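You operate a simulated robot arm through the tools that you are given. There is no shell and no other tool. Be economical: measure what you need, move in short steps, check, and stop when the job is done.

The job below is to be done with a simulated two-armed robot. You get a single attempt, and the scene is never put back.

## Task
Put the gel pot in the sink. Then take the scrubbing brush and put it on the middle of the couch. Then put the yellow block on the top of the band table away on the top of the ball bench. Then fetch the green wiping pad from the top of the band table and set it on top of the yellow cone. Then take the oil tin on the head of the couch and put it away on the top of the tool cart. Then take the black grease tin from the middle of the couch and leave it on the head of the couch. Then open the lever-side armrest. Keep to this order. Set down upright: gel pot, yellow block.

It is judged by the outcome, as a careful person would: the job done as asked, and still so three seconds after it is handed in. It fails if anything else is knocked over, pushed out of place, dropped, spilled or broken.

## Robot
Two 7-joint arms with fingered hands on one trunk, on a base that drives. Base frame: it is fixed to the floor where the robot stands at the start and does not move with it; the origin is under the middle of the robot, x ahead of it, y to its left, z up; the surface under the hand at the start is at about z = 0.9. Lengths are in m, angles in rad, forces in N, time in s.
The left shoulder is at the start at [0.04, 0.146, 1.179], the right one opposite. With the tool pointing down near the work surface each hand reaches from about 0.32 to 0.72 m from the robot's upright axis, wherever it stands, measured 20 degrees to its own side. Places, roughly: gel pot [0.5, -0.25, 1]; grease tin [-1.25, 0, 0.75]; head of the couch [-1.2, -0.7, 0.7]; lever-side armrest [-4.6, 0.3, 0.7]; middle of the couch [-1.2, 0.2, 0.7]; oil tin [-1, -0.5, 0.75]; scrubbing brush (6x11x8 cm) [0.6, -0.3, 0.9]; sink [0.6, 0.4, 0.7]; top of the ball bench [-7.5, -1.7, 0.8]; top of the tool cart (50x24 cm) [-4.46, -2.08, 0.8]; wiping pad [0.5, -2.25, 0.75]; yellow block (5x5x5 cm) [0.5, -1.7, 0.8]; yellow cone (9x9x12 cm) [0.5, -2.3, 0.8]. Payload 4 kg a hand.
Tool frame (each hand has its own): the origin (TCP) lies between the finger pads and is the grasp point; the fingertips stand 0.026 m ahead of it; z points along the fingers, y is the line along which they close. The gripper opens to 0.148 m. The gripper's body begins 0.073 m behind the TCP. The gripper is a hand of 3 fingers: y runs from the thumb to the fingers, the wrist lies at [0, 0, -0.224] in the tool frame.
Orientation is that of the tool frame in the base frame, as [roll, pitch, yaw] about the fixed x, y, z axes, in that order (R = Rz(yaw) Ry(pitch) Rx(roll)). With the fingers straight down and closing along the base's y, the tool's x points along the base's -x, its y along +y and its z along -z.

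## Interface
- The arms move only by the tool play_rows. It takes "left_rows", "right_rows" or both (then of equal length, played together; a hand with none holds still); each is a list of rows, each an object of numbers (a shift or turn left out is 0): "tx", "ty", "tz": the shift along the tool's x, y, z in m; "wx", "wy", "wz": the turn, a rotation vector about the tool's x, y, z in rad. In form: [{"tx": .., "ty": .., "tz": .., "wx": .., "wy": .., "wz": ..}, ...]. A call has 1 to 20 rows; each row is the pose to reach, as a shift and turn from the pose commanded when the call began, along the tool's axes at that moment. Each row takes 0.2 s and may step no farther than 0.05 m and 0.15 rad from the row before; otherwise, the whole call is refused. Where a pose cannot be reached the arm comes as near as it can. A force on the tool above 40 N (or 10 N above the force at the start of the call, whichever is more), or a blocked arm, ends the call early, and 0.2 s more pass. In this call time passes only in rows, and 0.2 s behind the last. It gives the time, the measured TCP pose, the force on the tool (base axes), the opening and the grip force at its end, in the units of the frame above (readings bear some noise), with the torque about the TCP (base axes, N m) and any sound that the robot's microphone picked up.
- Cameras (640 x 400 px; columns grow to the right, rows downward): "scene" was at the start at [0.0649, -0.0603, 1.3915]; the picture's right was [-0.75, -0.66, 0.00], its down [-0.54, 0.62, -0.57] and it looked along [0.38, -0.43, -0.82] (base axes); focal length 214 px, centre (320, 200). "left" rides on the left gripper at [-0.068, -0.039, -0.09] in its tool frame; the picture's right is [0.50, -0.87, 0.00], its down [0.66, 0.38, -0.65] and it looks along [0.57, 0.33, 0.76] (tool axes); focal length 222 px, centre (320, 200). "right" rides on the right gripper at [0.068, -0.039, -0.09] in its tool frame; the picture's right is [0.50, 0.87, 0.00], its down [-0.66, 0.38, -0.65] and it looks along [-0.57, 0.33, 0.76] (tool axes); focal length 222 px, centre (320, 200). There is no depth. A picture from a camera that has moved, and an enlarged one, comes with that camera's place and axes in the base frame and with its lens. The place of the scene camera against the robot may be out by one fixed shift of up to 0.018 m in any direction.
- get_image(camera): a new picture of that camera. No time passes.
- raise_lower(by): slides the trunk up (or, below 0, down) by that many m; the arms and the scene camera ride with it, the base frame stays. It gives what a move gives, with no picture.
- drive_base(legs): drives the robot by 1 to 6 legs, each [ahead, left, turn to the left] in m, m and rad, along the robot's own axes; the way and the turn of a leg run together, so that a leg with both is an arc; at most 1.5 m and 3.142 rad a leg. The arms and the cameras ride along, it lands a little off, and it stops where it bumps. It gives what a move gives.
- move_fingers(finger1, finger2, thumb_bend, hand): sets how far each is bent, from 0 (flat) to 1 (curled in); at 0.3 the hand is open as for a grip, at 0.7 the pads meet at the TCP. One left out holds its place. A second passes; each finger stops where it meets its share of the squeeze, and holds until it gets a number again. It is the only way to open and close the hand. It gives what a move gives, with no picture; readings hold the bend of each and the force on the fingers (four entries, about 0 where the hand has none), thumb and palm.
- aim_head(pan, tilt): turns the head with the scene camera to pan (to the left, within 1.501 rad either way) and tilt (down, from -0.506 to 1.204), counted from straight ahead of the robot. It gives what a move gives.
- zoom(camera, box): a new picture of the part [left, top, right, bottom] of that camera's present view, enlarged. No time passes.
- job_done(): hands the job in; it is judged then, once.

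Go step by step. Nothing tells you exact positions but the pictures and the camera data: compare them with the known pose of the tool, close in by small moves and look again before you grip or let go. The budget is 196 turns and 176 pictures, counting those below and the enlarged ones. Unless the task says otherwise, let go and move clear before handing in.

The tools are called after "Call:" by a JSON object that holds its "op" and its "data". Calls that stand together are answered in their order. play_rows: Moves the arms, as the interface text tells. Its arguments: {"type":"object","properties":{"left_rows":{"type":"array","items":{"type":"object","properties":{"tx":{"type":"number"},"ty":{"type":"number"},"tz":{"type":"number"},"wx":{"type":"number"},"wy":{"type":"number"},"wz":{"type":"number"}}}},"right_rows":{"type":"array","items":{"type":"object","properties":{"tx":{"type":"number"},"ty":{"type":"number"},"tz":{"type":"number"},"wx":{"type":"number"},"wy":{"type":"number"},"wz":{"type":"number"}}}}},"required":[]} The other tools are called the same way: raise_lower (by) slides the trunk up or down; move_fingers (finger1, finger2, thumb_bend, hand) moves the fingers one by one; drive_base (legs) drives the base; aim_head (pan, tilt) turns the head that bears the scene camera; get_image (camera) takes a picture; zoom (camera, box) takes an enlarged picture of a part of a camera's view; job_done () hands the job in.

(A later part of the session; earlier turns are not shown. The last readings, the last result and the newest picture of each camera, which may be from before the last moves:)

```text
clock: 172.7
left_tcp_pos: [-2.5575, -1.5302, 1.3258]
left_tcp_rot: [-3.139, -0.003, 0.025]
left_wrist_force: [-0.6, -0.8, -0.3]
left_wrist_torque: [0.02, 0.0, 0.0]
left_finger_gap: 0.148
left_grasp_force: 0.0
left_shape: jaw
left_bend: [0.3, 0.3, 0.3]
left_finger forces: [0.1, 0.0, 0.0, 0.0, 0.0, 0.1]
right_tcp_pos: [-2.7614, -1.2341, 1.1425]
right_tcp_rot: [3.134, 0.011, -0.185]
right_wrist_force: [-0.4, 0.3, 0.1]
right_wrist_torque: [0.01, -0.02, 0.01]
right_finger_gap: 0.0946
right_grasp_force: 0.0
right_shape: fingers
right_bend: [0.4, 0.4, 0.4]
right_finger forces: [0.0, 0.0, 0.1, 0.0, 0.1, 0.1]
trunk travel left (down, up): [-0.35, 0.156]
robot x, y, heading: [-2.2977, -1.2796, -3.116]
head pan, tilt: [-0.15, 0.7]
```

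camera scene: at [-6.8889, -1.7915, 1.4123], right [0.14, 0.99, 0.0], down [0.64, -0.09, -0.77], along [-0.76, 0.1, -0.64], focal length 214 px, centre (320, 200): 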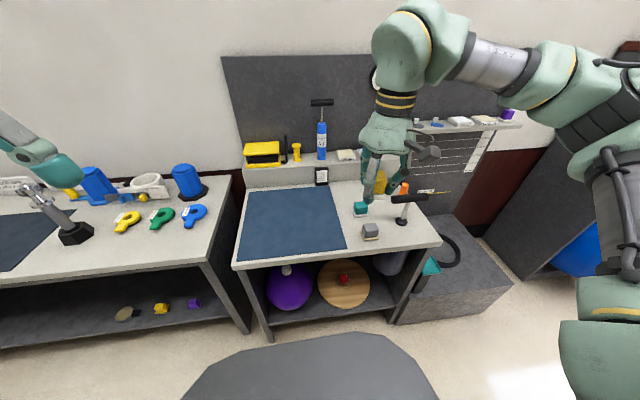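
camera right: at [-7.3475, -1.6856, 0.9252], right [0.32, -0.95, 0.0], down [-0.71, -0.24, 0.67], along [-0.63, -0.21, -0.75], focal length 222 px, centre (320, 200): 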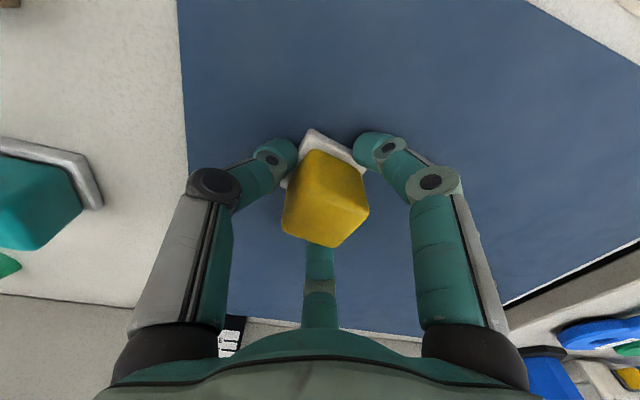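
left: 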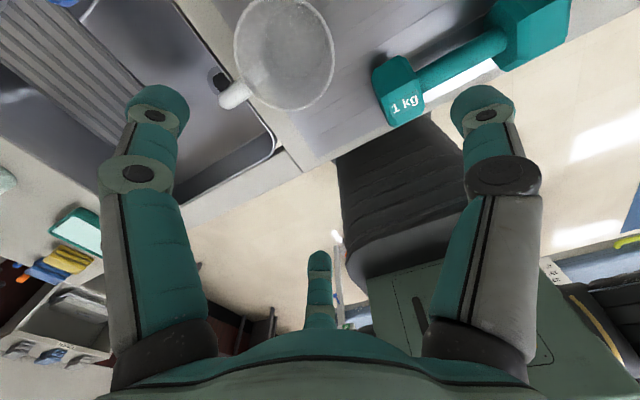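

Call:
{"op": "drive_base", "data": {"legs": [[0, 0.08, -0.026], [-1.5, 0, 0], [-0.3, 0, 0], [0, 0, 3.14], [0, -0.85, 0]]}}

Call:
{"op": "aim_head", "data": {"pan": -0.2, "tilt": 0.7}}

Call:
{"op": "get_image", "data": {"camera": "scene"}}

```text
clock: 193.8
left_tcp_pos: [-0.2528, -1.9674, 1.326]
left_tcp_rot: [-3.141, 0.0, 3.072]
left_wrist_force: [0.0, -0.7, 0.3]
left_wrist_torque: [-0.03, 0.03, 0.03]
left_finger_gap: 0.148
left_grasp_force: 0.1
left_shape: jaw
left_bend: [0.3, 0.3, 0.3]
left_finger forces: [0.1, 0.0, 0.0, 0.1, 0.1, 0.1]
right_tcp_pos: [-0.077, -2.2795, 1.1405]
right_tcp_rot: [3.134, 0.011, 2.865]
right_wrist_force: [0.4, -0.2, -0.4]
right_wrist_torque: [-0.01, -0.04, -0.01]
right_finger_gap: 0.0944
right_grasp_force: 0.1
right_shape: fingers
right_bend: [0.4, 0.4, 0.4]
right_finger forces: [0.0, 0.0, 0.0, 0.0, 0.1, 0.1]
trunk travel left (down, up): [-0.35, 0.156]
robot x, y, heading: [-0.5359, -2.1909, -0.068]
head pan, tilt: [-0.15, 0.7]
```

```text
clock: 194.4
left_tcp_pos: [-0.2522, -1.9666, 1.3256]
left_tcp_rot: [3.141, 0.0, 3.073]
left_wrist_force: [0.2, -0.3, 0.3]
left_wrist_torque: [0.01, -0.01, 0.0]
left_finger_gap: 0.1478
left_grasp_force: 0.0
left_shape: jaw
left_bend: [0.3, 0.3, 0.3]
left_finger forces: [0.1, 0.0, 0.1, 0.0, 0.1, 0.1]
right_tcp_pos: [-0.0769, -2.2804, 1.1414]
right_tcp_rot: [3.134, 0.011, 2.864]
right_wrist_force: [0.0, -0.1, 0.0]
right_wrist_torque: [-0.01, -0.01, -0.02]
right_finger_gap: 0.0944
right_grasp_force: 0.1
right_shape: fingers
right_bend: [0.4, 0.4, 0.4]
right_finger forces: [0.1, 0.0, 0.0, 0.0, 0.0, 0.0]
trunk travel left (down, up): [-0.35, 0.156]
robot x, y, heading: [-0.5342, -2.19, -0.066]
head pan, tilt: [-0.201, 0.7]
```

```text
94 pictures are left
camera scene: at [-0.4356, -2.2211, 1.4121], right [-0.26, -0.96, 0.0], down [-0.62, 0.17, -0.76], along [0.74, -0.2, -0.64], focal length 214 px, centre (320, 200)
```

scene: 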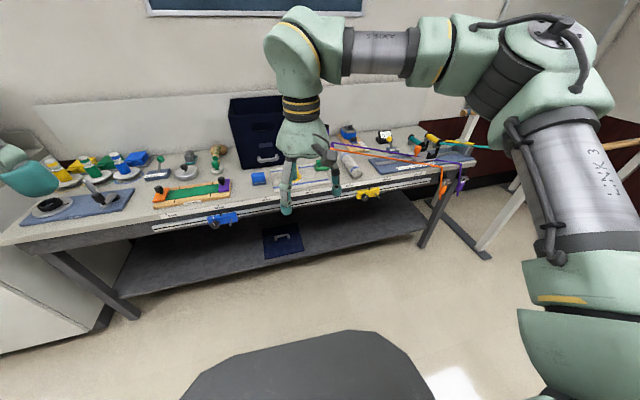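

I straighten up and move forward 0.4 m to reach the cone and pad.

Call:
{"op": "drive_base", "data": {"legs": [[0, 0, 0.067], [0.4, 0, 0]]}}

Call:
{"op": "get_image", "data": {"camera": "scene"}}

Call:
{"op": "zoom", "data": {"camera": "scene", "box": [300, 120, 480, 260]}}

```text
clock: 197.4
left_tcp_pos: [0.1357, -1.9458, 1.3247]
left_tcp_rot: [-3.14, 0.001, -3.135]
left_wrist_force: [0.4, -0.7, 0.1]
left_wrist_torque: [-0.02, 0.03, 0.0]
left_finger_gap: 0.1481
left_grasp_force: 0.1
left_shape: jaw
left_bend: [0.3, 0.3, 0.3]
left_finger forces: [0.0, 0.0, 0.0, 0.0, 0.0, 0.1]
right_tcp_pos: [0.3331, -2.2468, 1.1425]
right_tcp_rot: [3.137, 0.01, 2.938]
right_wrist_force: [-0.4, -0.3, -0.3]
right_wrist_torque: [-0.05, 0.02, 0.03]
right_finger_gap: 0.0948
right_grasp_force: 0.1
right_shape: fingers
right_bend: [0.4, 0.4, 0.4]
right_finger forces: [0.0, 0.0, 0.0, 0.0, 0.1, 0.0]
trunk travel left (down, up): [-0.35, 0.156]
robot x, y, heading: [-0.1336, -2.1898, 0.008]
head pan, tilt: [-0.201, 0.7]
```

```text
93 pictures are left
camera scene: at [-0.0291, -2.2121, 1.4122], right [-0.19, -0.98, 0.0], down [-0.63, 0.12, -0.77], along [0.75, -0.15, -0.64], focal length 214 px, centre (320, 200)
```

scene: 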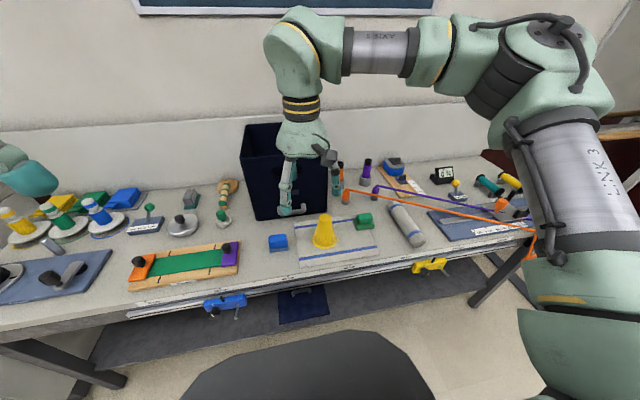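

```text
2.86 times, centred on (390, 190) of scene
camera zoom: at [-0.0291, -2.2121, 1.4122], right [-0.19, -0.98, 0.0], down [-0.63, 0.12, -0.77], along [0.75, -0.15, -0.64], focal length 613 px, centre (120, 229)
```

zoom: 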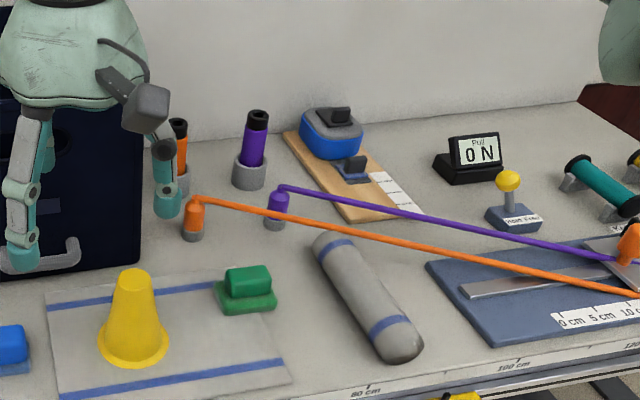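

I see the green pad with its handle at about [0.515, -2.495] and the cone at [0.455, -2.326], top z ≈ 0.92; two elastic bands run behind the pad, to be avoided. I creep 6 cm forward and bring the hand above the pad.

Call:
{"op": "drive_base", "data": {"legs": [[0.06, 0, 0]]}}

Call:
{"op": "play_rows", "data": {"right_rows": [{"tx": -0.02, "ty": -0.04}, {"tx": -0.03, "ty": -0.085}, {"tx": -0.04, "ty": -0.13}, {"tx": -0.05, "ty": -0.175}, {"tx": -0.06, "ty": -0.22}, {"tx": -0.07, "ty": -0.25}]}}

Call:
{"op": "get_image", "data": {"camera": "right"}}

Call:
{"op": "get_image", "data": {"camera": "scene"}}

```text
clock: 198.4
left_tcp_pos: [0.1906, -1.9472, 1.3261]
left_tcp_rot: [-3.14, 0.006, -3.138]
left_wrist_force: [-0.6, 0.0, -0.3]
left_wrist_torque: [-0.02, -0.05, 0.02]
left_finger_gap: 0.1479
left_grasp_force: 0.0
left_shape: jaw
left_bend: [0.3, 0.3, 0.3]
left_finger forces: [0.1, 0.0, 0.0, 0.0, 0.0, 0.0]
right_tcp_pos: [0.3879, -2.2458, 1.145]
right_tcp_rot: [3.133, 0.014, 2.936]
right_wrist_force: [-0.6, 0.9, -0.2]
right_wrist_torque: [0.03, -0.05, -0.01]
right_finger_gap: 0.0946
right_grasp_force: 0.1
right_shape: fingers
right_bend: [0.4, 0.4, 0.4]
right_finger forces: [0.1, 0.0, 0.0, 0.0, 0.1, 0.0]
trunk travel left (down, up): [-0.35, 0.156]
robot x, y, heading: [-0.068, -2.1874, 0.004]
head pan, tilt: [-0.201, 0.7]
```

```text
clock: 199.8
left_tcp_pos: [0.1968, -1.9467, 1.3264]
left_tcp_rot: [-3.139, 0.002, -3.138]
left_wrist_force: [-0.5, 0.0, -0.7]
left_wrist_torque: [0.02, 0.02, 0.01]
left_finger_gap: 0.1477
left_grasp_force: 0.0
left_shape: jaw
left_bend: [0.3, 0.3, 0.3]
left_finger forces: [0.1, 0.0, 0.0, 0.0, 0.0, 0.0]
right_tcp_pos: [0.4112, -2.5022, 1.1396]
right_tcp_rot: [3.134, 0.01, 2.937]
right_wrist_force: [0.4, 0.0, -0.3]
right_wrist_torque: [-0.01, 0.0, -0.02]
right_finger_gap: 0.0946
right_grasp_force: 0.0
right_shape: fingers
right_bend: [0.4, 0.4, 0.4]
right_finger forces: [0.0, 0.0, 0.0, 0.0, 0.1, 0.0]
trunk travel left (down, up): [-0.35, 0.156]
robot x, y, heading: [-0.0718, -2.1916, 0.01]
head pan, tilt: [-0.201, 0.7]
```

```text
91 pictures are left
camera right: at [0.3377, -2.5275, 1.2291], right [-0.31, 0.95, 0.0], down [0.71, 0.23, 0.66], along [0.63, 0.21, -0.75], focal length 222 px, centre (320, 200)
```

right: 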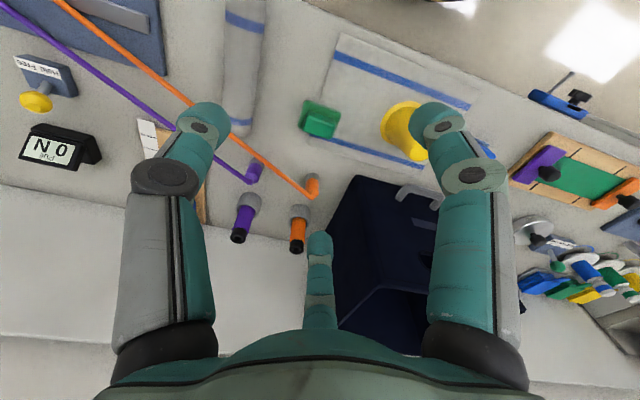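

```text
90 pictures are left
camera scene: at [0.032, -2.2124, 1.412], right [-0.19, -0.98, 0.0], down [-0.63, 0.12, -0.76], along [0.75, -0.15, -0.64], focal length 214 px, centre (320, 200)
```

scene: 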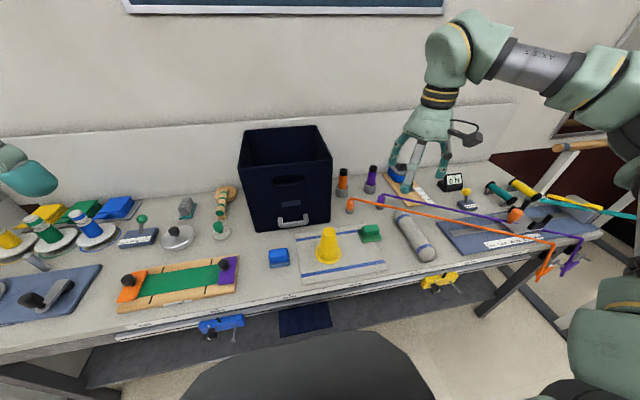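

The wrist view puts the pad handle at about [0.486, -2.477]. I move above it and lower to z ≈ 1.0 for a closer look.

Call:
{"op": "play_rows", "data": {"right_rows": [{"tx": -0.034, "ty": 0.02}, {"tx": -0.068, "ty": 0.04}, {"tx": -0.068, "ty": 0.04, "tz": 0.045}, {"tx": -0.068, "ty": 0.04, "tz": 0.09}, {"tx": -0.068, "ty": 0.04, "tz": 0.14}]}}

Call:
{"op": "zoom", "data": {"camera": "right", "box": [200, 20, 440, 220]}}

Call:
{"op": "zoom", "data": {"camera": "scene", "box": [290, 110, 470, 270]}}

```text
clock: 201.0
left_tcp_pos: [0.1967, -1.9468, 1.3262]
left_tcp_rot: [-3.141, 0.003, -3.138]
left_wrist_force: [0.2, -0.6, 0.0]
left_wrist_torque: [-0.01, 0.04, 0.01]
left_finger_gap: 0.1479
left_grasp_force: 0.1
left_shape: jaw
left_bend: [0.3, 0.3, 0.3]
left_finger forces: [0.0, 0.0, 0.0, 0.1, 0.1, 0.0]
right_tcp_pos: [0.4899, -2.4806, 1.0019]
right_tcp_rot: [3.134, 0.011, 2.936]
right_wrist_force: [0.6, -1.1, 0.0]
right_wrist_torque: [0.01, 0.0, -0.01]
right_finger_gap: 0.0947
right_grasp_force: 0.1
right_shape: fingers
right_bend: [0.4, 0.4, 0.4]
right_finger forces: [0.1, 0.0, 0.0, 0.0, 0.0, 0.1]
trunk travel left (down, up): [-0.35, 0.156]
robot x, y, heading: [-0.0703, -2.1867, 0.008]
head pan, tilt: [-0.201, 0.7]
```

```text
2.00 times, centred on (320, 120) of right
camera zoom: at [0.4158, -2.5051, 1.0912], right [-0.31, 0.95, 0.0], down [0.71, 0.23, 0.66], along [0.63, 0.21, -0.75], focal length 444 px, centre (320, 360)
```

zoom: 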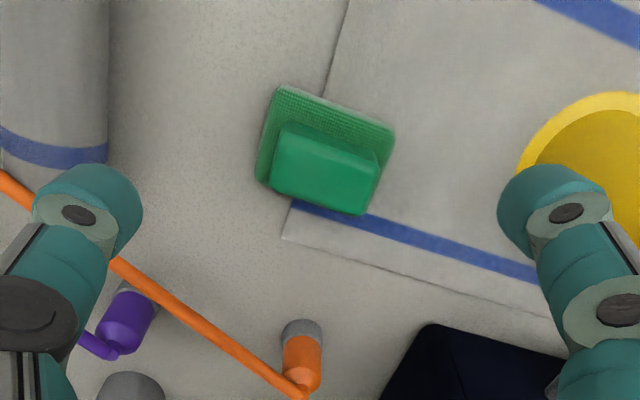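

```text
2.50 times, centred on (380, 190) of scene
camera zoom: at [0.0326, -2.2119, 1.4119], right [-0.19, -0.98, 0.0], down [-0.63, 0.12, -0.76], along [0.75, -0.15, -0.65], focal length 536 px, centre (170, 225)
```

zoom: 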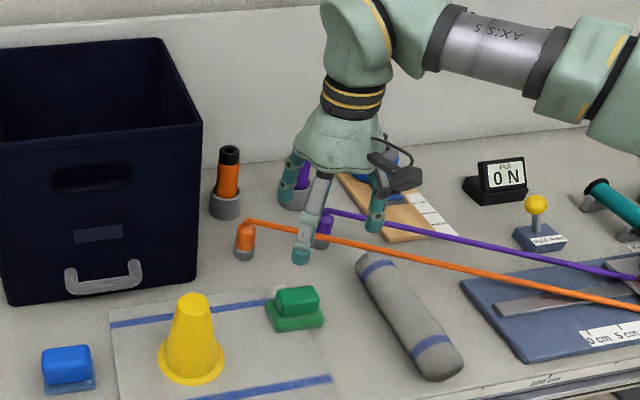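

Pad centre is about [0.497, -2.475], long side along y, handle on top; the bands stay some 8 cm clear of the hand. I align the yaw and descend.

Call:
{"op": "play_rows", "data": {"right_rows": [{"tx": -0.005, "ty": 0.007, "tz": 0.03, "wz": -0.1}, {"tx": -0.005, "ty": 0.007, "tz": 0.07, "wz": -0.2}, {"tx": -0.005, "ty": 0.007, "tz": 0.11, "wz": -0.2}]}}

Call:
{"op": "get_image", "data": {"camera": "right"}}

Call:
{"op": "zoom", "data": {"camera": "scene", "box": [290, 110, 470, 270]}}

```text
clock: 201.8
left_tcp_pos: [0.1958, -1.9459, 1.3264]
left_tcp_rot: [-3.14, 0.002, -3.14]
left_wrist_force: [-0.6, 1.0, 0.5]
left_wrist_torque: [0.01, -0.03, -0.01]
left_finger_gap: 0.1481
left_grasp_force: 0.1
left_shape: jaw
left_bend: [0.3, 0.3, 0.3]
left_finger forces: [0.0, 0.0, 0.0, 0.1, 0.0, 0.1]
right_tcp_pos: [0.4972, -2.4745, 0.8926]
right_tcp_rot: [3.136, 0.013, 3.137]
right_wrist_force: [-0.3, -0.1, 0.4]
right_wrist_torque: [0.0, 0.02, -0.01]
right_finger_gap: 0.0946
right_grasp_force: 0.0
right_shape: fingers
right_bend: [0.4, 0.4, 0.4]
right_finger forces: [0.0, 0.0, 0.0, 0.0, 0.1, 0.1]
trunk travel left (down, up): [-0.35, 0.156]
robot x, y, heading: [-0.0697, -2.189, 0.006]
head pan, tilt: [-0.201, 0.7]
```

```text
87 pictures are left
camera right: at [0.4293, -2.5131, 0.981], right [-0.5, 0.87, 0.0], down [0.65, 0.37, 0.66], along [0.58, 0.33, -0.75], focal length 222 px, centre (320, 200)
```

right: 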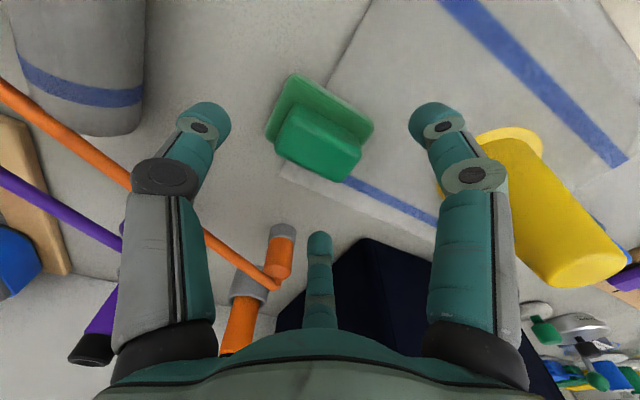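

```text
2.50 times, centred on (380, 190) of scene
camera zoom: at [0.0314, -2.2124, 1.4121], right [-0.19, -0.98, 0.0], down [-0.63, 0.12, -0.76], along [0.75, -0.15, -0.64], focal length 536 px, centre (170, 225)
```

zoom: 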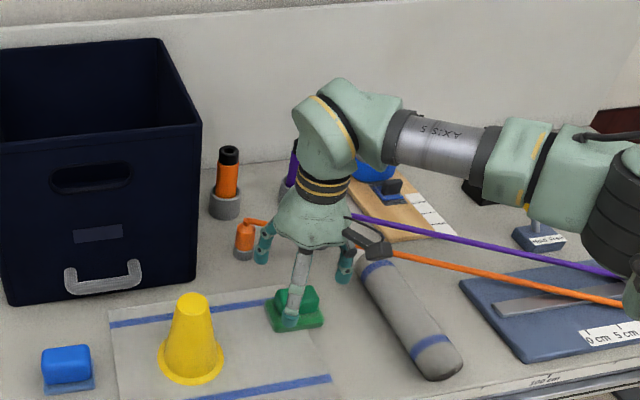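

The hand is centred over the pad. I check the elbow's clearance over the band board before going lower.

Call:
{"op": "zoom", "data": {"camera": "scene", "box": [400, 100, 640, 330]}}

```text
1.74 times, centred on (520, 215) of scene
camera zoom: at [0.0314, -2.2124, 1.4121], right [-0.19, -0.98, 0.0], down [-0.63, 0.12, -0.76], along [0.75, -0.15, -0.64], focal length 373 px, centre (-28, 174)
```

zoom: 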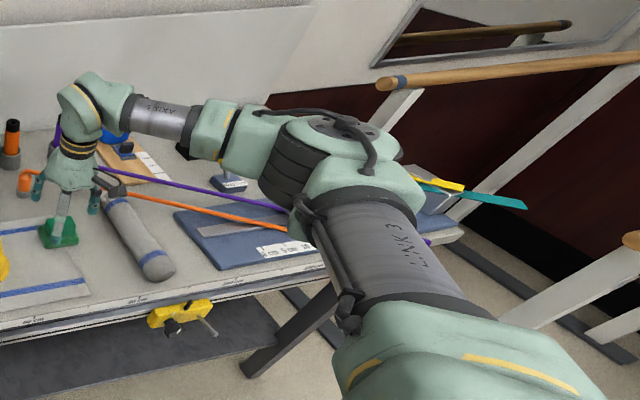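

The elbow is well above the board. Descending the last 5 cm and closing.

Call:
{"op": "play_rows", "data": {"right_rows": [{"tx": 0.002, "ty": -0.001, "tz": 0.02}, {"tx": 0.002, "ty": -0.001, "tz": 0.04}, {"tx": 0.002, "ty": -0.001, "tz": 0.052}]}}

Call:
{"op": "get_image", "data": {"camera": "right"}}

```text
clock: 202.6
left_tcp_pos: [0.1953, -1.9459, 1.3258]
left_tcp_rot: [-3.139, 0.001, -3.138]
left_wrist_force: [0.2, -0.7, -0.2]
left_wrist_torque: [0.0, -0.01, -0.02]
left_finger_gap: 0.1481
left_grasp_force: 0.0
left_shape: jaw
left_bend: [0.3, 0.3, 0.3]
left_finger forces: [0.0, 0.0, 0.0, 0.0, 0.1, 0.0]
right_tcp_pos: [0.4947, -2.4727, 0.8416]
right_tcp_rot: [3.138, 0.011, 3.136]
right_wrist_force: [0.5, 0.5, -0.2]
right_wrist_torque: [-0.02, -0.01, 0.02]
right_finger_gap: 0.0949
right_grasp_force: 0.0
right_shape: fingers
right_bend: [0.4, 0.4, 0.4]
right_finger forces: [0.0, 0.0, 0.0, 0.0, 0.1, 0.1]
trunk travel left (down, up): [-0.35, 0.156]
robot x, y, heading: [-0.0718, -2.1885, 0.007]
head pan, tilt: [-0.201, 0.7]
```

```text
84 pictures are left
camera right: at [0.4262, -2.5122, 0.93], right [-0.5, 0.87, 0.0], down [0.65, 0.37, 0.66], along [0.58, 0.33, -0.75], focal length 222 px, centre (320, 200)
```

right: 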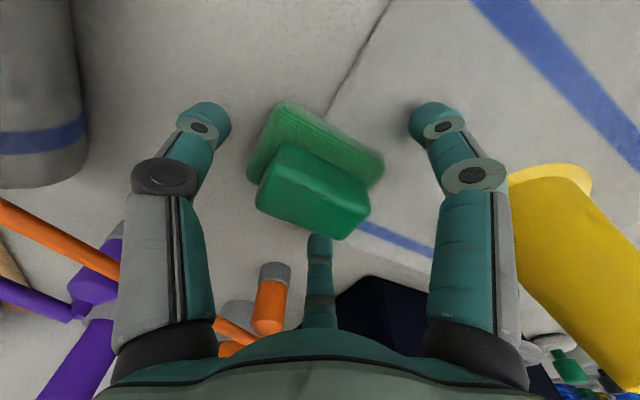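

Call:
{"op": "play_rows", "data": {"right_rows": [{"tx": -0.003, "ty": -0.002, "tz": 0.006}]}}

Call:
{"op": "move_fingers", "data": {"hand": "right", "finger1": 0.65, "finger2": 0.65, "thumb_bend": 0.65}}

Call:
{"op": "get_image", "data": {"camera": "right"}}

```text
clock: 203.0
left_tcp_pos: [0.1963, -1.9466, 1.3261]
left_tcp_rot: [-3.14, 0.001, -3.139]
left_wrist_force: [0.0, -0.9, 0.0]
left_wrist_torque: [-0.04, 0.01, 0.03]
left_finger_gap: 0.1477
left_grasp_force: 0.0
left_shape: jaw
left_bend: [0.3, 0.3, 0.3]
left_finger forces: [0.0, 0.0, 0.1, 0.0, 0.0, 0.0]
right_tcp_pos: [0.4977, -2.4768, 0.834]
right_tcp_rot: [3.137, 0.012, 3.137]
right_wrist_force: [-0.5, 0.2, 0.3]
right_wrist_torque: [0.0, -0.03, 0.0]
right_finger_gap: 0.0946
right_grasp_force: 0.0
right_shape: fingers
right_bend: [0.4, 0.4, 0.4]
right_finger forces: [0.1, 0.0, 0.1, 0.0, 0.1, 0.1]
trunk travel left (down, up): [-0.35, 0.156]
robot x, y, heading: [-0.0679, -2.1942, 0.003]
head pan, tilt: [-0.201, 0.7]
```

```text
clock: 204.0
left_tcp_pos: [0.1963, -1.9463, 1.3265]
left_tcp_rot: [-3.139, 0.003, -3.138]
left_wrist_force: [0.3, 0.0, 0.7]
left_wrist_torque: [0.0, 0.01, -0.02]
left_finger_gap: 0.1478
left_grasp_force: 0.0
left_shape: jaw
left_bend: [0.3, 0.3, 0.3]
left_finger forces: [0.0, 0.1, 0.0, 0.0, 0.0, 0.0]
right_tcp_pos: [0.497, -2.4757, 0.8353]
right_tcp_rot: [3.137, 0.013, 3.135]
right_wrist_force: [0.6, -1.1, -0.1]
right_wrist_torque: [0.03, 0.01, 0.0]
right_finger_gap: 0.048
right_grasp_force: 12.8
right_shape: fingers
right_bend: [0.52, 0.55, 0.59]
right_finger forces: [8.8, 7.6, 0.0, 0.0, 9.5, 0.1]
trunk travel left (down, up): [-0.35, 0.156]
robot x, y, heading: [-0.0722, -2.1881, -0.0]
head pan, tilt: [-0.201, 0.7]
```

```text
83 pictures are left
camera right: at [0.4295, -2.5143, 0.9242], right [-0.5, 0.87, 0.0], down [0.65, 0.37, 0.66], along [0.58, 0.33, -0.75], focal length 222 px, centre (320, 200)
```

right: 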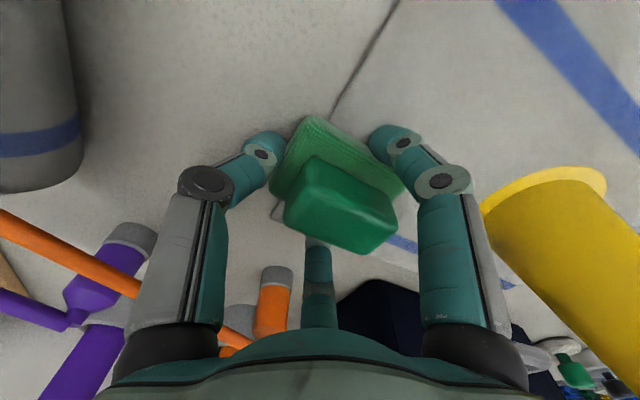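

A clean grip with no vertical load. Lifting straight up.

Call:
{"op": "play_rows", "data": {"right_rows": [{"tz": -0.01}, {"tz": -0.03}, {"tz": -0.07}, {"tz": -0.12}, {"tz": -0.17}, {"tz": -0.22}]}}

Call:
{"op": "get_image", "data": {"camera": "right"}}

Call:
{"op": "zoom", "data": {"camera": "scene", "box": [270, 110, 450, 270]}}

```text
clock: 205.4
left_tcp_pos: [0.1951, -1.9441, 1.326]
left_tcp_rot: [-3.14, 0.004, -3.139]
left_wrist_force: [0.0, -0.2, -0.3]
left_wrist_torque: [-0.05, -0.01, 0.01]
left_finger_gap: 0.1478
left_grasp_force: 0.1
left_shape: jaw
left_bend: [0.3, 0.3, 0.3]
left_finger forces: [0.0, 0.1, 0.1, 0.0, 0.0, 0.1]
right_tcp_pos: [0.4932, -2.4737, 1.0543]
right_tcp_rot: [3.139, 0.013, 3.135]
right_wrist_force: [0.4, 0.5, -0.8]
right_wrist_torque: [0.0, -0.04, -0.01]
right_finger_gap: 0.0478
right_grasp_force: 12.8
right_shape: fingers
right_bend: [0.52, 0.55, 0.59]
right_finger forces: [8.7, 7.5, 0.0, 0.0, 9.4, 0.0]
trunk travel left (down, up): [-0.35, 0.156]
robot x, y, heading: [-0.0721, -2.1897, 0.006]
head pan, tilt: [-0.201, 0.7]
```

```text
82 pictures are left
camera right: at [0.4257, -2.5126, 1.1444], right [-0.5, 0.87, 0.0], down [0.65, 0.37, 0.66], along [0.58, 0.33, -0.75], focal length 222 px, centre (320, 200)
```

right: 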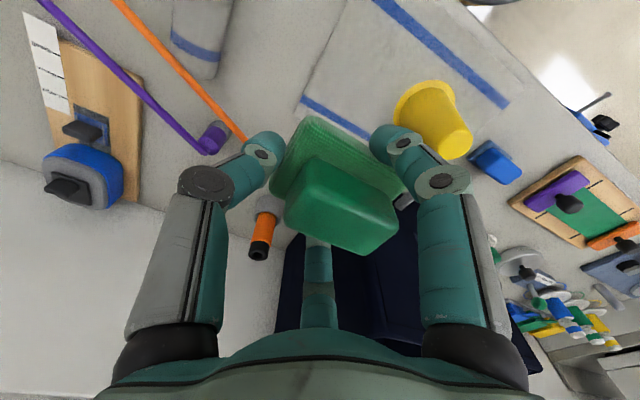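

```text
2.50 times, centred on (360, 190) of scene
camera zoom: at [0.0305, -2.211, 1.4122], right [-0.19, -0.98, 0.0], down [-0.63, 0.12, -0.77], along [0.75, -0.15, -0.64], focal length 536 px, centre (220, 225)
```

zoom: 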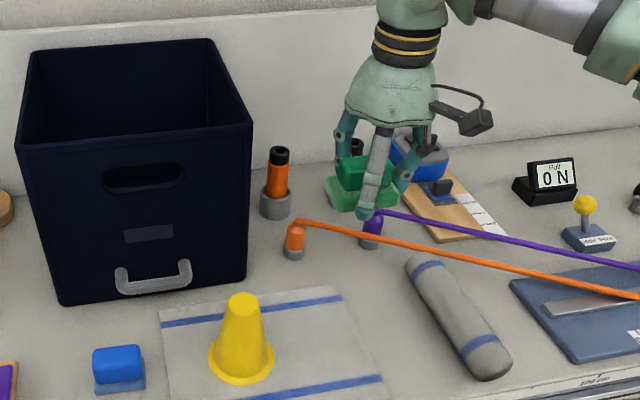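

Cone top is at about [0.457, -2.318]; the pad's centre is ~1.3 cm to +y of the TCP. I move over the cone accordingly and look.

Call:
{"op": "play_rows", "data": {"right_rows": [{"tx": 0.009, "ty": 0.036}, {"tx": 0.018, "ty": 0.072}, {"tx": 0.028, "ty": 0.108}, {"tx": 0.037, "ty": 0.142}, {"tx": 0.037, "ty": 0.142, "tz": 0.03}, {"tx": 0.037, "ty": 0.142, "tz": 0.055}]}}

Call:
{"op": "get_image", "data": {"camera": "right"}}

Call:
{"op": "zoom", "data": {"camera": "scene", "box": [280, 170, 400, 270]}}

```text
clock: 206.8
left_tcp_pos: [0.1978, -1.9476, 1.3253]
left_tcp_rot: [-3.14, 0.001, -3.139]
left_wrist_force: [0.2, 0.1, 0.0]
left_wrist_torque: [0.01, -0.02, -0.02]
left_finger_gap: 0.1477
left_grasp_force: 0.1
left_shape: jaw
left_bend: [0.3, 0.3, 0.3]
left_finger forces: [0.0, 0.0, 0.0, 0.1, 0.0, 0.0]
right_tcp_pos: [0.4575, -2.3338, 0.9981]
right_tcp_rot: [3.137, 0.012, 3.136]
right_wrist_force: [-0.5, 0.0, -0.7]
right_wrist_torque: [-0.04, 0.0, 0.0]
right_finger_gap: 0.0476
right_grasp_force: 12.8
right_shape: fingers
right_bend: [0.52, 0.55, 0.59]
right_finger forces: [8.7, 7.5, 0.0, 0.0, 9.4, 0.0]
trunk travel left (down, up): [-0.35, 0.156]
robot x, y, heading: [-0.0695, -2.1886, 0.006]
head pan, tilt: [-0.201, 0.7]
```

```text
80 pictures are left
camera right: at [0.3909, -2.3726, 1.0884], right [-0.5, 0.87, 0.0], down [0.65, 0.37, 0.66], along [0.58, 0.33, -0.75], focal length 222 px, centre (320, 200)
```

right: 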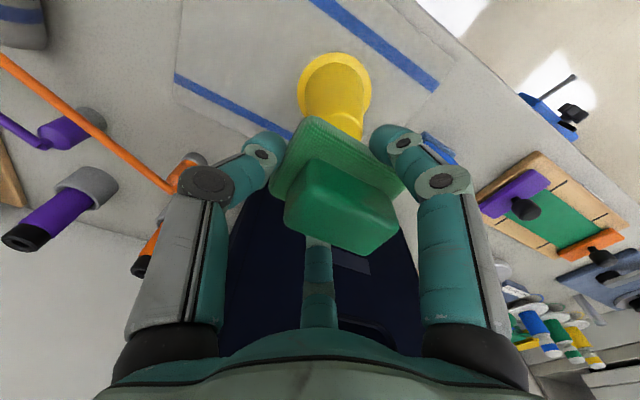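

```text
4.00 times, centred on (340, 220) of scene
camera zoom: at [0.0318, -2.2125, 1.412], right [-0.19, -0.98, 0.0], down [-0.63, 0.12, -0.76], along [0.75, -0.15, -0.64], focal length 858 px, centre (240, 120)
```

zoom: 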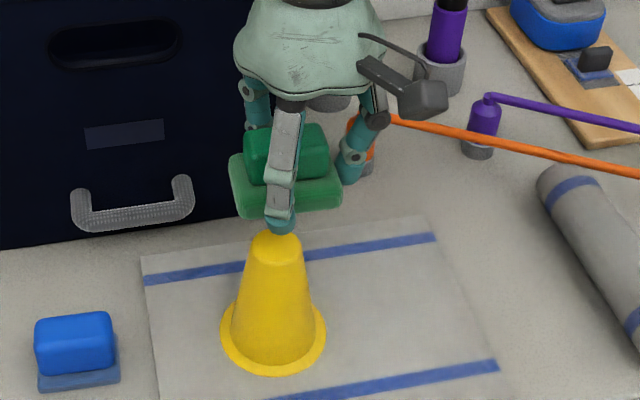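

Both views agree the pad is nearly over the cone; I correct by a few millimetres and lower toward contact (expected at TCP z ≈ 0.956).

Call:
{"op": "play_rows", "data": {"right_rows": [{"tx": 0.006, "ty": 0.004, "tz": 0.01}, {"tx": 0.006, "ty": 0.004, "tz": 0.025}, {"tx": 0.006, "ty": 0.004, "tz": 0.033}, {"tx": 0.006, "ty": 0.004, "tz": 0.036}]}}

Call:
{"op": "zoom", "data": {"camera": "scene", "box": [280, 170, 400, 270]}}

Call:
{"op": "get_image", "data": {"camera": "right"}}

```text
clock: 207.8
left_tcp_pos: [0.1969, -1.9467, 1.3254]
left_tcp_rot: [-3.14, 0.003, -3.138]
left_wrist_force: [0.6, -0.5, 0.4]
left_wrist_torque: [-0.01, -0.03, 0.05]
left_finger_gap: 0.1481
left_grasp_force: 0.0
left_shape: jaw
left_bend: [0.3, 0.3, 0.3]
left_finger forces: [0.0, 0.1, 0.0, 0.0, 0.0, 0.0]
right_tcp_pos: [0.4529, -2.3292, 0.9621]
right_tcp_rot: [3.136, 0.012, 3.137]
right_wrist_force: [1.1, 0.3, -0.4]
right_wrist_torque: [0.0, 0.02, 0.0]
right_finger_gap: 0.0475
right_grasp_force: 12.8
right_shape: fingers
right_bend: [0.52, 0.55, 0.59]
right_finger forces: [8.6, 7.5, 0.1, 0.0, 9.4, 0.0]
trunk travel left (down, up): [-0.35, 0.156]
robot x, y, heading: [-0.0698, -2.1882, 0.005]
head pan, tilt: [-0.201, 0.7]
```

```text
4.00 times, centred on (340, 220) of scene
camera zoom: at [0.0314, -2.212, 1.4121], right [-0.19, -0.98, 0.0], down [-0.63, 0.12, -0.76], along [0.75, -0.15, -0.64], focal length 858 px, centre (240, 120)
```

zoom: 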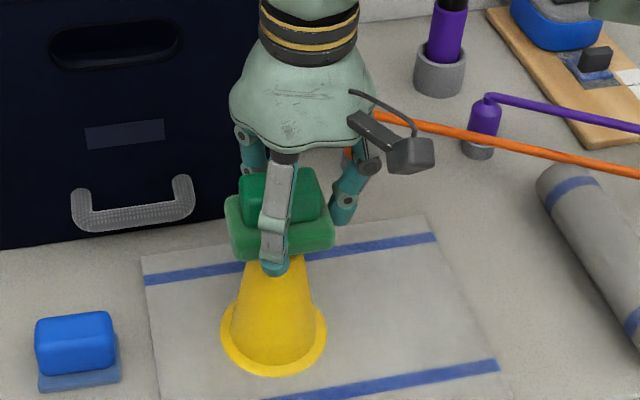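

```text
77 pictures are left
camera right: at [0.3854, -2.3679, 1.052], right [-0.5, 0.87, 0.0], down [0.65, 0.37, 0.66], along [0.58, 0.33, -0.75], focal length 222 px, centre (320, 200)
```

right: 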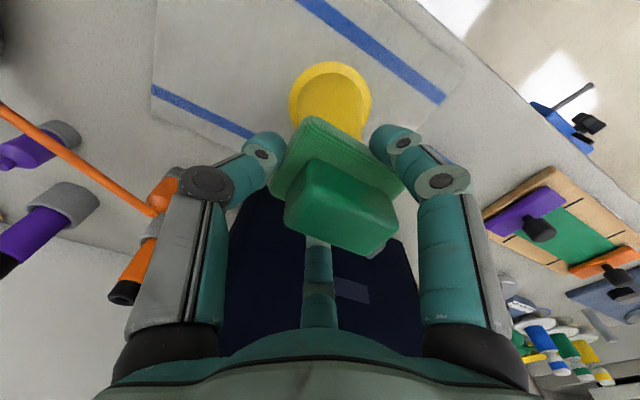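

Aligned. Lowering the last millimetres.

Call:
{"op": "play_rows", "data": {"right_rows": [{"tz": 0.003}, {"tz": 0.005}, {"tz": 0.007}]}}

```text
clock: 208.6
left_tcp_pos: [0.1965, -1.9477, 1.3253]
left_tcp_rot: [-3.14, 0.005, -3.137]
left_wrist_force: [-0.1, 0.1, 0.1]
left_wrist_torque: [-0.03, -0.01, 0.06]
left_finger_gap: 0.1478
left_grasp_force: 0.0
left_shape: jaw
left_bend: [0.3, 0.3, 0.3]
left_finger forces: [0.0, 0.0, 0.0, 0.0, 0.0, 0.1]
right_tcp_pos: [0.453, -2.3286, 0.9548]
right_tcp_rot: [3.137, 0.013, 3.136]
right_wrist_force: [0.2, 0.1, -0.2]
right_wrist_torque: [-0.02, 0.0, 0.01]
right_finger_gap: 0.0476
right_grasp_force: 12.9
right_shape: fingers
right_bend: [0.52, 0.55, 0.59]
right_finger forces: [8.5, 7.5, 0.1, 0.0, 9.4, 0.1]
trunk travel left (down, up): [-0.35, 0.156]
robot x, y, heading: [-0.0678, -2.1839, 0.002]
head pan, tilt: [-0.201, 0.7]
```

Call:
{"op": "play_rows", "data": {"right_rows": [{"tz": 0.002}, {"tz": 0.004}, {"tz": 0.006}]}}

Call:
{"op": "zoom", "data": {"camera": "scene", "box": [280, 170, 400, 270]}}

```text
clock: 209.4
left_tcp_pos: [0.196, -1.9456, 1.3258]
left_tcp_rot: [-3.141, 0.001, -3.137]
left_wrist_force: [0.2, 0.1, -0.9]
left_wrist_torque: [0.0, -0.01, 0.0]
left_finger_gap: 0.1479
left_grasp_force: 0.1
left_shape: jaw
left_bend: [0.3, 0.3, 0.3]
left_finger forces: [0.0, 0.1, 0.0, 0.0, 0.0, 0.0]
right_tcp_pos: [0.453, -2.3284, 0.9507]
right_tcp_rot: [3.138, 0.012, 3.137]
right_wrist_force: [-0.7, -0.7, -1.1]
right_wrist_torque: [0.01, 0.05, -0.04]
right_finger_gap: 0.0478
right_grasp_force: 12.3
right_shape: fingers
right_bend: [0.52, 0.55, 0.59]
right_finger forces: [8.6, 7.5, 0.0, 0.0, 9.3, 0.0]
trunk travel left (down, up): [-0.35, 0.156]
robot x, y, heading: [-0.0692, -2.1908, 0.007]
head pan, tilt: [-0.201, 0.7]
```

```text
4.00 times, centred on (340, 220) of scene
camera zoom: at [0.0314, -2.2118, 1.4121], right [-0.19, -0.98, 0.0], down [-0.63, 0.12, -0.76], along [0.75, -0.15, -0.64], focal length 858 px, centre (240, 120)
```

zoom: 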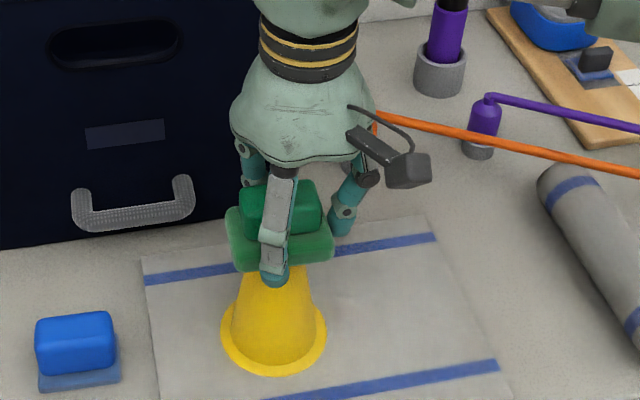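

Still no contact force. Continuing down in 1.5 mm steps.

Call:
{"op": "play_rows", "data": {"right_rows": [{"tz": 0.002}, {"tz": 0.0035}, {"tz": 0.005}]}}

```text
clock: 210.2
left_tcp_pos: [0.1961, -1.9475, 1.3257]
left_tcp_rot: [-3.138, 0.002, -3.138]
left_wrist_force: [-0.6, 0.0, -0.6]
left_wrist_torque: [-0.01, 0.0, 0.02]
left_finger_gap: 0.1479
left_grasp_force: 0.1
left_shape: jaw
left_bend: [0.3, 0.3, 0.3]
left_finger forces: [0.0, 0.0, 0.0, 0.1, 0.0, 0.0]
right_tcp_pos: [0.4515, -2.3298, 0.9466]
right_tcp_rot: [3.136, 0.015, 3.136]
right_wrist_force: [-0.8, -0.6, 4.7]
right_wrist_torque: [0.1, 0.01, -0.01]
right_finger_gap: 0.0478
right_grasp_force: 12.5
right_shape: fingers
right_bend: [0.52, 0.55, 0.59]
right_finger forces: [8.6, 7.8, 0.0, 0.0, 9.7, 0.0]
trunk travel left (down, up): [-0.35, 0.156]
robot x, y, heading: [-0.072, -2.1868, 0.006]
head pan, tilt: [-0.201, 0.7]
```

Light contact (≈5 N). Opening the fingers.

Call:
{"op": "move_fingers", "data": {"hand": "right", "finger1": 0.4, "finger2": 0.4, "thumb_bend": 0.42}}

Call:
{"op": "get_image", "data": {"camera": "right"}}

Call:
{"op": "zoom", "data": {"camera": "scene", "box": [280, 170, 400, 270]}}

```text
clock: 211.2
left_tcp_pos: [0.1957, -1.946, 1.3263]
left_tcp_rot: [-3.14, 0.003, -3.138]
left_wrist_force: [-0.6, -0.4, 0.5]
left_wrist_torque: [0.0, 0.0, 0.0]
left_finger_gap: 0.1478
left_grasp_force: 0.1
left_shape: jaw
left_bend: [0.3, 0.3, 0.3]
left_finger forces: [0.1, 0.0, 0.0, 0.0, 0.0, 0.0]
right_tcp_pos: [0.4521, -2.3271, 0.9457]
right_tcp_rot: [3.136, 0.012, 3.136]
right_wrist_force: [0.4, 0.4, 0.4]
right_wrist_torque: [-0.02, -0.01, 0.03]
right_finger_gap: 0.0913
right_grasp_force: 0.0
right_shape: fingers
right_bend: [0.4, 0.4, 0.42]
right_finger forces: [0.1, 0.0, 0.0, 0.0, 0.0, 0.1]
trunk travel left (down, up): [-0.35, 0.156]
robot x, y, heading: [-0.07, -2.1898, 0.003]
head pan, tilt: [-0.201, 0.7]
```

```text
75 pictures are left
camera right: at [0.3849, -2.3677, 1.0345], right [-0.5, 0.87, 0.0], down [0.65, 0.37, 0.66], along [0.58, 0.33, -0.75], focal length 222 px, centre (320, 200)
```

right: 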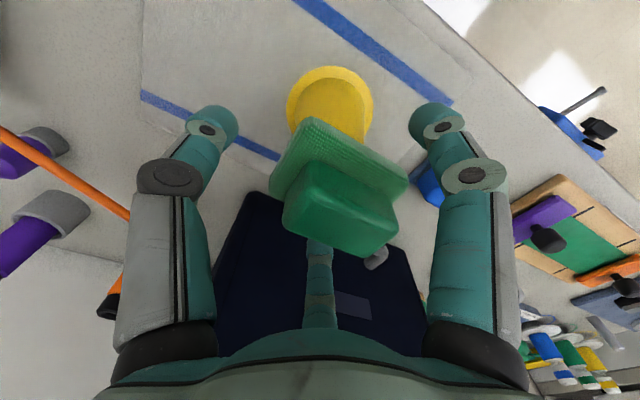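

```text
4.00 times, centred on (340, 220) of scene
camera zoom: at [0.0313, -2.2118, 1.4121], right [-0.19, -0.98, 0.0], down [-0.63, 0.12, -0.76], along [0.75, -0.15, -0.64], focal length 858 px, centre (240, 120)
```

zoom: 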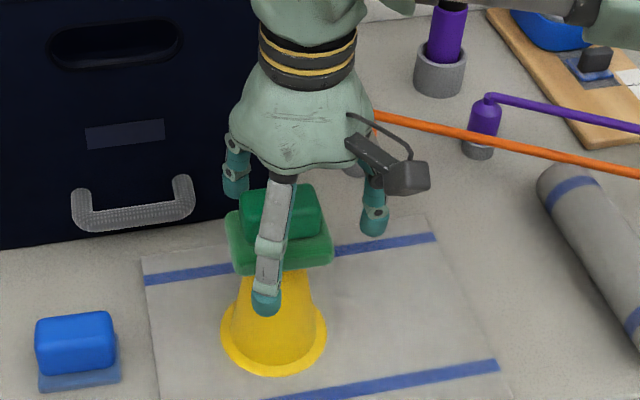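

The pad rests on the cone with all finger forces at zero. Lifting off slowly.

Call:
{"op": "play_rows", "data": {"right_rows": [{"tz": -0.01}, {"tz": -0.025}, {"tz": -0.05}, {"tz": -0.09}, {"tz": -0.13}, {"tz": -0.17}, {"tz": -0.21}]}}

Call:
{"op": "zoom", "data": {"camera": "scene", "box": [280, 170, 400, 270]}}

Call:
{"op": "get_image", "data": {"camera": "right"}}

```text
clock: 212.8
left_tcp_pos: [0.1958, -1.9452, 1.3258]
left_tcp_rot: [-3.14, 0.004, -3.138]
left_wrist_force: [-0.3, -0.1, 0.2]
left_wrist_torque: [0.0, 0.0, 0.01]
left_finger_gap: 0.1483
left_grasp_force: 0.1
left_shape: jaw
left_bend: [0.3, 0.3, 0.3]
left_finger forces: [0.0, 0.0, 0.0, 0.1, 0.1, 0.0]
right_tcp_pos: [0.4495, -2.33, 1.1539]
right_tcp_rot: [3.137, 0.011, 3.137]
right_wrist_force: [0.1, 0.1, 0.4]
right_wrist_torque: [-0.01, 0.01, 0.01]
right_finger_gap: 0.0913
right_grasp_force: 0.0
right_shape: fingers
right_bend: [0.4, 0.4, 0.42]
right_finger forces: [0.1, 0.0, 0.0, 0.0, 0.1, 0.0]
trunk travel left (down, up): [-0.35, 0.156]
robot x, y, heading: [-0.0714, -2.1921, 0.009]
head pan, tilt: [-0.201, 0.7]
```

```text
4.00 times, centred on (340, 220) of scene
camera zoom: at [0.0304, -2.211, 1.4122], right [-0.19, -0.98, 0.0], down [-0.63, 0.12, -0.77], along [0.75, -0.15, -0.64], focal length 858 px, centre (240, 120)
```

zoom: 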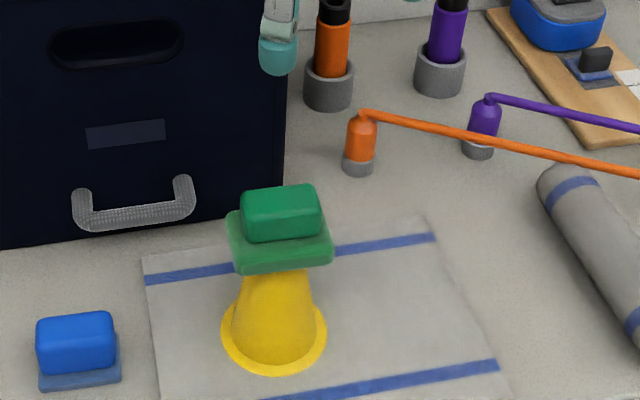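

```text
72 pictures are left
camera right: at [0.3827, -2.3687, 1.2436], right [-0.5, 0.87, 0.0], down [0.65, 0.37, 0.66], along [0.58, 0.33, -0.75], focal length 222 px, centre (320, 200)
```

right: 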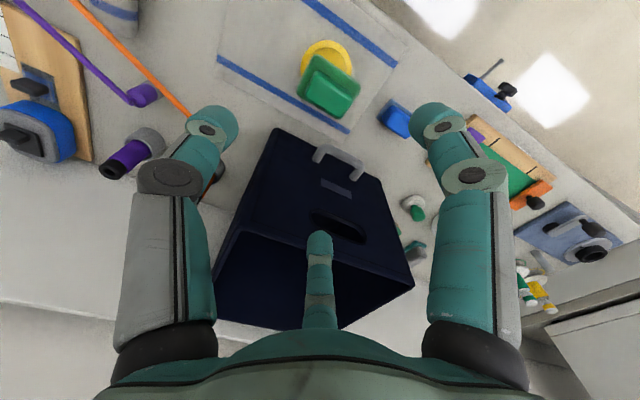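

The pad sits stably on the cone. Next, the oil tin on the couch head: I back off, strafe to y ≈ -0.73 and turn to face the couch.

Call:
{"op": "drive_base", "data": {"legs": [[-0.35, 0, 0], [0, 1.46, 0], [0, 0, 3.14]]}}

Call:
{"op": "aim_head", "data": {"pan": -0.1, "tilt": 0.75}}

Call:
{"op": "get_image", "data": {"camera": "scene"}}

```text
clock: 229.4
left_tcp_pos: [-0.694, -1.0076, 1.3264]
left_tcp_rot: [-3.138, 0.001, 0.127]
left_wrist_force: [0.4, -0.4, -0.7]
left_wrist_torque: [-0.02, 0.0, -0.02]
left_finger_gap: 0.1479
left_grasp_force: 0.0
left_shape: jaw
left_bend: [0.3, 0.3, 0.3]
left_finger forces: [0.1, 0.0, 0.0, 0.0, 0.0, 0.0]
right_tcp_pos: [-0.9945, -0.6573, 1.1539]
right_tcp_rot: [3.138, 0.011, 0.118]
right_wrist_force: [0.1, 0.1, 0.1]
right_wrist_torque: [-0.01, 0.02, 0.01]
right_finger_gap: 0.0915
right_grasp_force: 0.0
right_shape: fingers
right_bend: [0.4, 0.4, 0.42]
right_finger forces: [0.0, 0.0, 0.1, 0.0, 0.0, 0.1]
trunk travel left (down, up): [-0.35, 0.156]
robot x, y, heading: [-0.4644, -0.7351, -3.01]
head pan, tilt: [-0.201, 0.7]
```

```text
clock: 230.1
left_tcp_pos: [-0.695, -1.0088, 1.3264]
left_tcp_rot: [-3.139, 0.001, 0.128]
left_wrist_force: [-0.2, -0.1, -0.4]
left_wrist_torque: [0.04, 0.0, 0.0]
left_finger_gap: 0.1478
left_grasp_force: 0.1
left_shape: jaw
left_bend: [0.3, 0.3, 0.3]
left_finger forces: [0.1, 0.0, 0.0, 0.0, 0.0, 0.0]
right_tcp_pos: [-0.995, -0.6575, 1.154]
right_tcp_rot: [3.135, 0.012, 0.119]
right_wrist_force: [-0.1, 0.0, -0.2]
right_wrist_torque: [0.03, 0.02, 0.0]
right_finger_gap: 0.0914
right_grasp_force: 0.1
right_shape: fingers
right_bend: [0.4, 0.4, 0.42]
right_finger forces: [0.0, 0.0, 0.0, 0.0, 0.0, 0.0]
trunk travel left (down, up): [-0.35, 0.156]
robot x, y, heading: [-0.4616, -0.7342, -3.009]
head pan, tilt: [-0.099, 0.75]
```

```text
71 pictures are left
camera scene: at [-0.5667, -0.7454, 1.4078], right [-0.03, 1.0, 0.0], down [0.68, 0.02, -0.73], along [-0.73, -0.02, -0.68], focal length 214 px, centre (320, 200)
```

scene: 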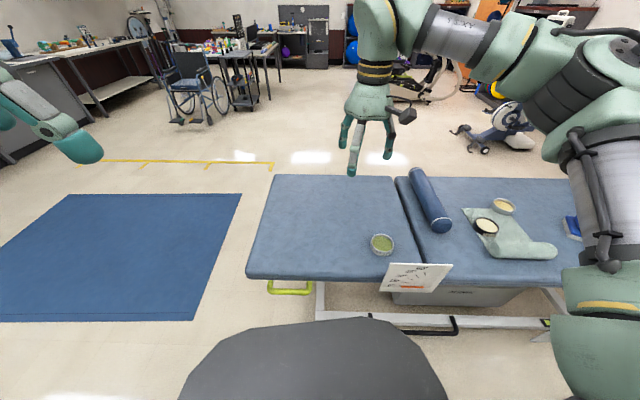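

The oil tin is at about [-1.055, -0.526]; a vertical angle plate stands at the couch edge nearby, so I keep the trunk high to bring the arm in over it. I straighten the heading and open the hand.

Call:
{"op": "drive_base", "data": {"legs": [[0, 0, -0.13]]}}

Call:
{"op": "move_fingers", "data": {"hand": "right", "finger1": 0.25, "finger2": 0.25, "thumb_bend": 0.25}}

Call:
{"op": "get_image", "data": {"camera": "right"}}

Call:
{"op": "zoom", "data": {"camera": "scene", "box": [240, 160, 480, 320]}}

```text
clock: 231.1
left_tcp_pos: [-0.7281, -0.9771, 1.3265]
left_tcp_rot: [-3.139, 0.003, -0.002]
left_wrist_force: [-0.1, 0.6, -0.4]
left_wrist_torque: [-0.01, 0.02, 0.04]
left_finger_gap: 0.1478
left_grasp_force: 0.0
left_shape: jaw
left_bend: [0.3, 0.3, 0.3]
left_finger forces: [0.1, 0.1, 0.1, 0.1, 0.0, 0.0]
right_tcp_pos: [-0.9807, -0.5911, 1.1532]
right_tcp_rot: [3.14, 0.011, -0.012]
right_wrist_force: [-0.6, -0.1, 0.7]
right_wrist_torque: [-0.01, 0.0, 0.0]
right_finger_gap: 0.0914
right_grasp_force: 0.1
right_shape: fingers
right_bend: [0.4, 0.4, 0.42]
right_finger forces: [0.1, 0.0, 0.0, 0.1, 0.0, 0.0]
trunk travel left (down, up): [-0.35, 0.156]
robot x, y, heading: [-0.4639, -0.7336, -3.142]
head pan, tilt: [-0.099, 0.75]
```

```text
clock: 232.1
left_tcp_pos: [-0.7271, -0.977, 1.3267]
left_tcp_rot: [-3.14, 0.001, -0.003]
left_wrist_force: [-0.8, -0.2, -1.0]
left_wrist_torque: [-0.02, -0.01, 0.0]
left_finger_gap: 0.1477
left_grasp_force: 0.0
left_shape: jaw
left_bend: [0.3, 0.3, 0.3]
left_finger forces: [0.0, 0.0, 0.1, 0.1, 0.1, 0.0]
right_tcp_pos: [-0.9809, -0.5892, 1.153]
right_tcp_rot: [3.136, 0.012, -0.01]
right_wrist_force: [0.0, 0.1, -0.1]
right_wrist_torque: [-0.01, -0.01, 0.01]
right_finger_gap: 0.1372
right_grasp_force: 0.1
right_shape: fingers
right_bend: [0.25, 0.25, 0.25]
right_finger forces: [0.0, 0.0, 0.0, 0.0, 0.0, 0.0]
trunk travel left (down, up): [-0.35, 0.156]
robot x, y, heading: [-0.462, -0.7369, -3.139]
head pan, tilt: [-0.099, 0.75]
```

```text
70 pictures are left
camera right: at [-0.91, -0.5513, 1.2427], right [0.49, -0.87, 0.0], down [-0.65, -0.37, 0.66], along [-0.58, -0.32, -0.75], focal length 222 px, centre (320, 200)
```

right: 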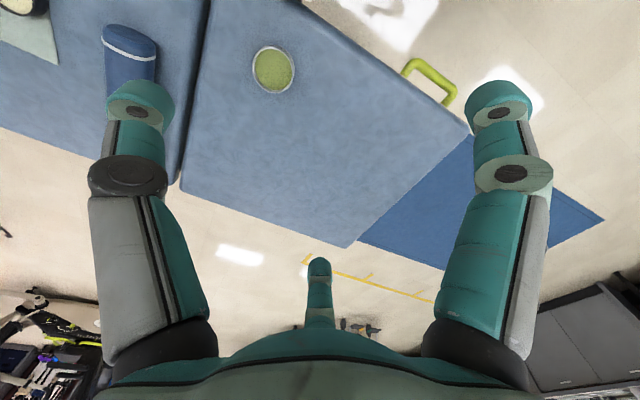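

```text
2.50 times, centred on (360, 240) of scene
camera zoom: at [-0.5664, -0.7326, 1.4078], right [0.1, 1.0, 0.0], down [0.68, -0.07, -0.73], along [-0.73, 0.07, -0.68], focal length 536 px, centre (220, 100)
```

zoom: 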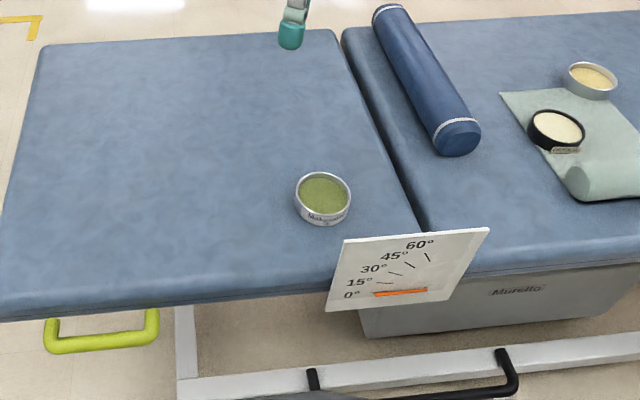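

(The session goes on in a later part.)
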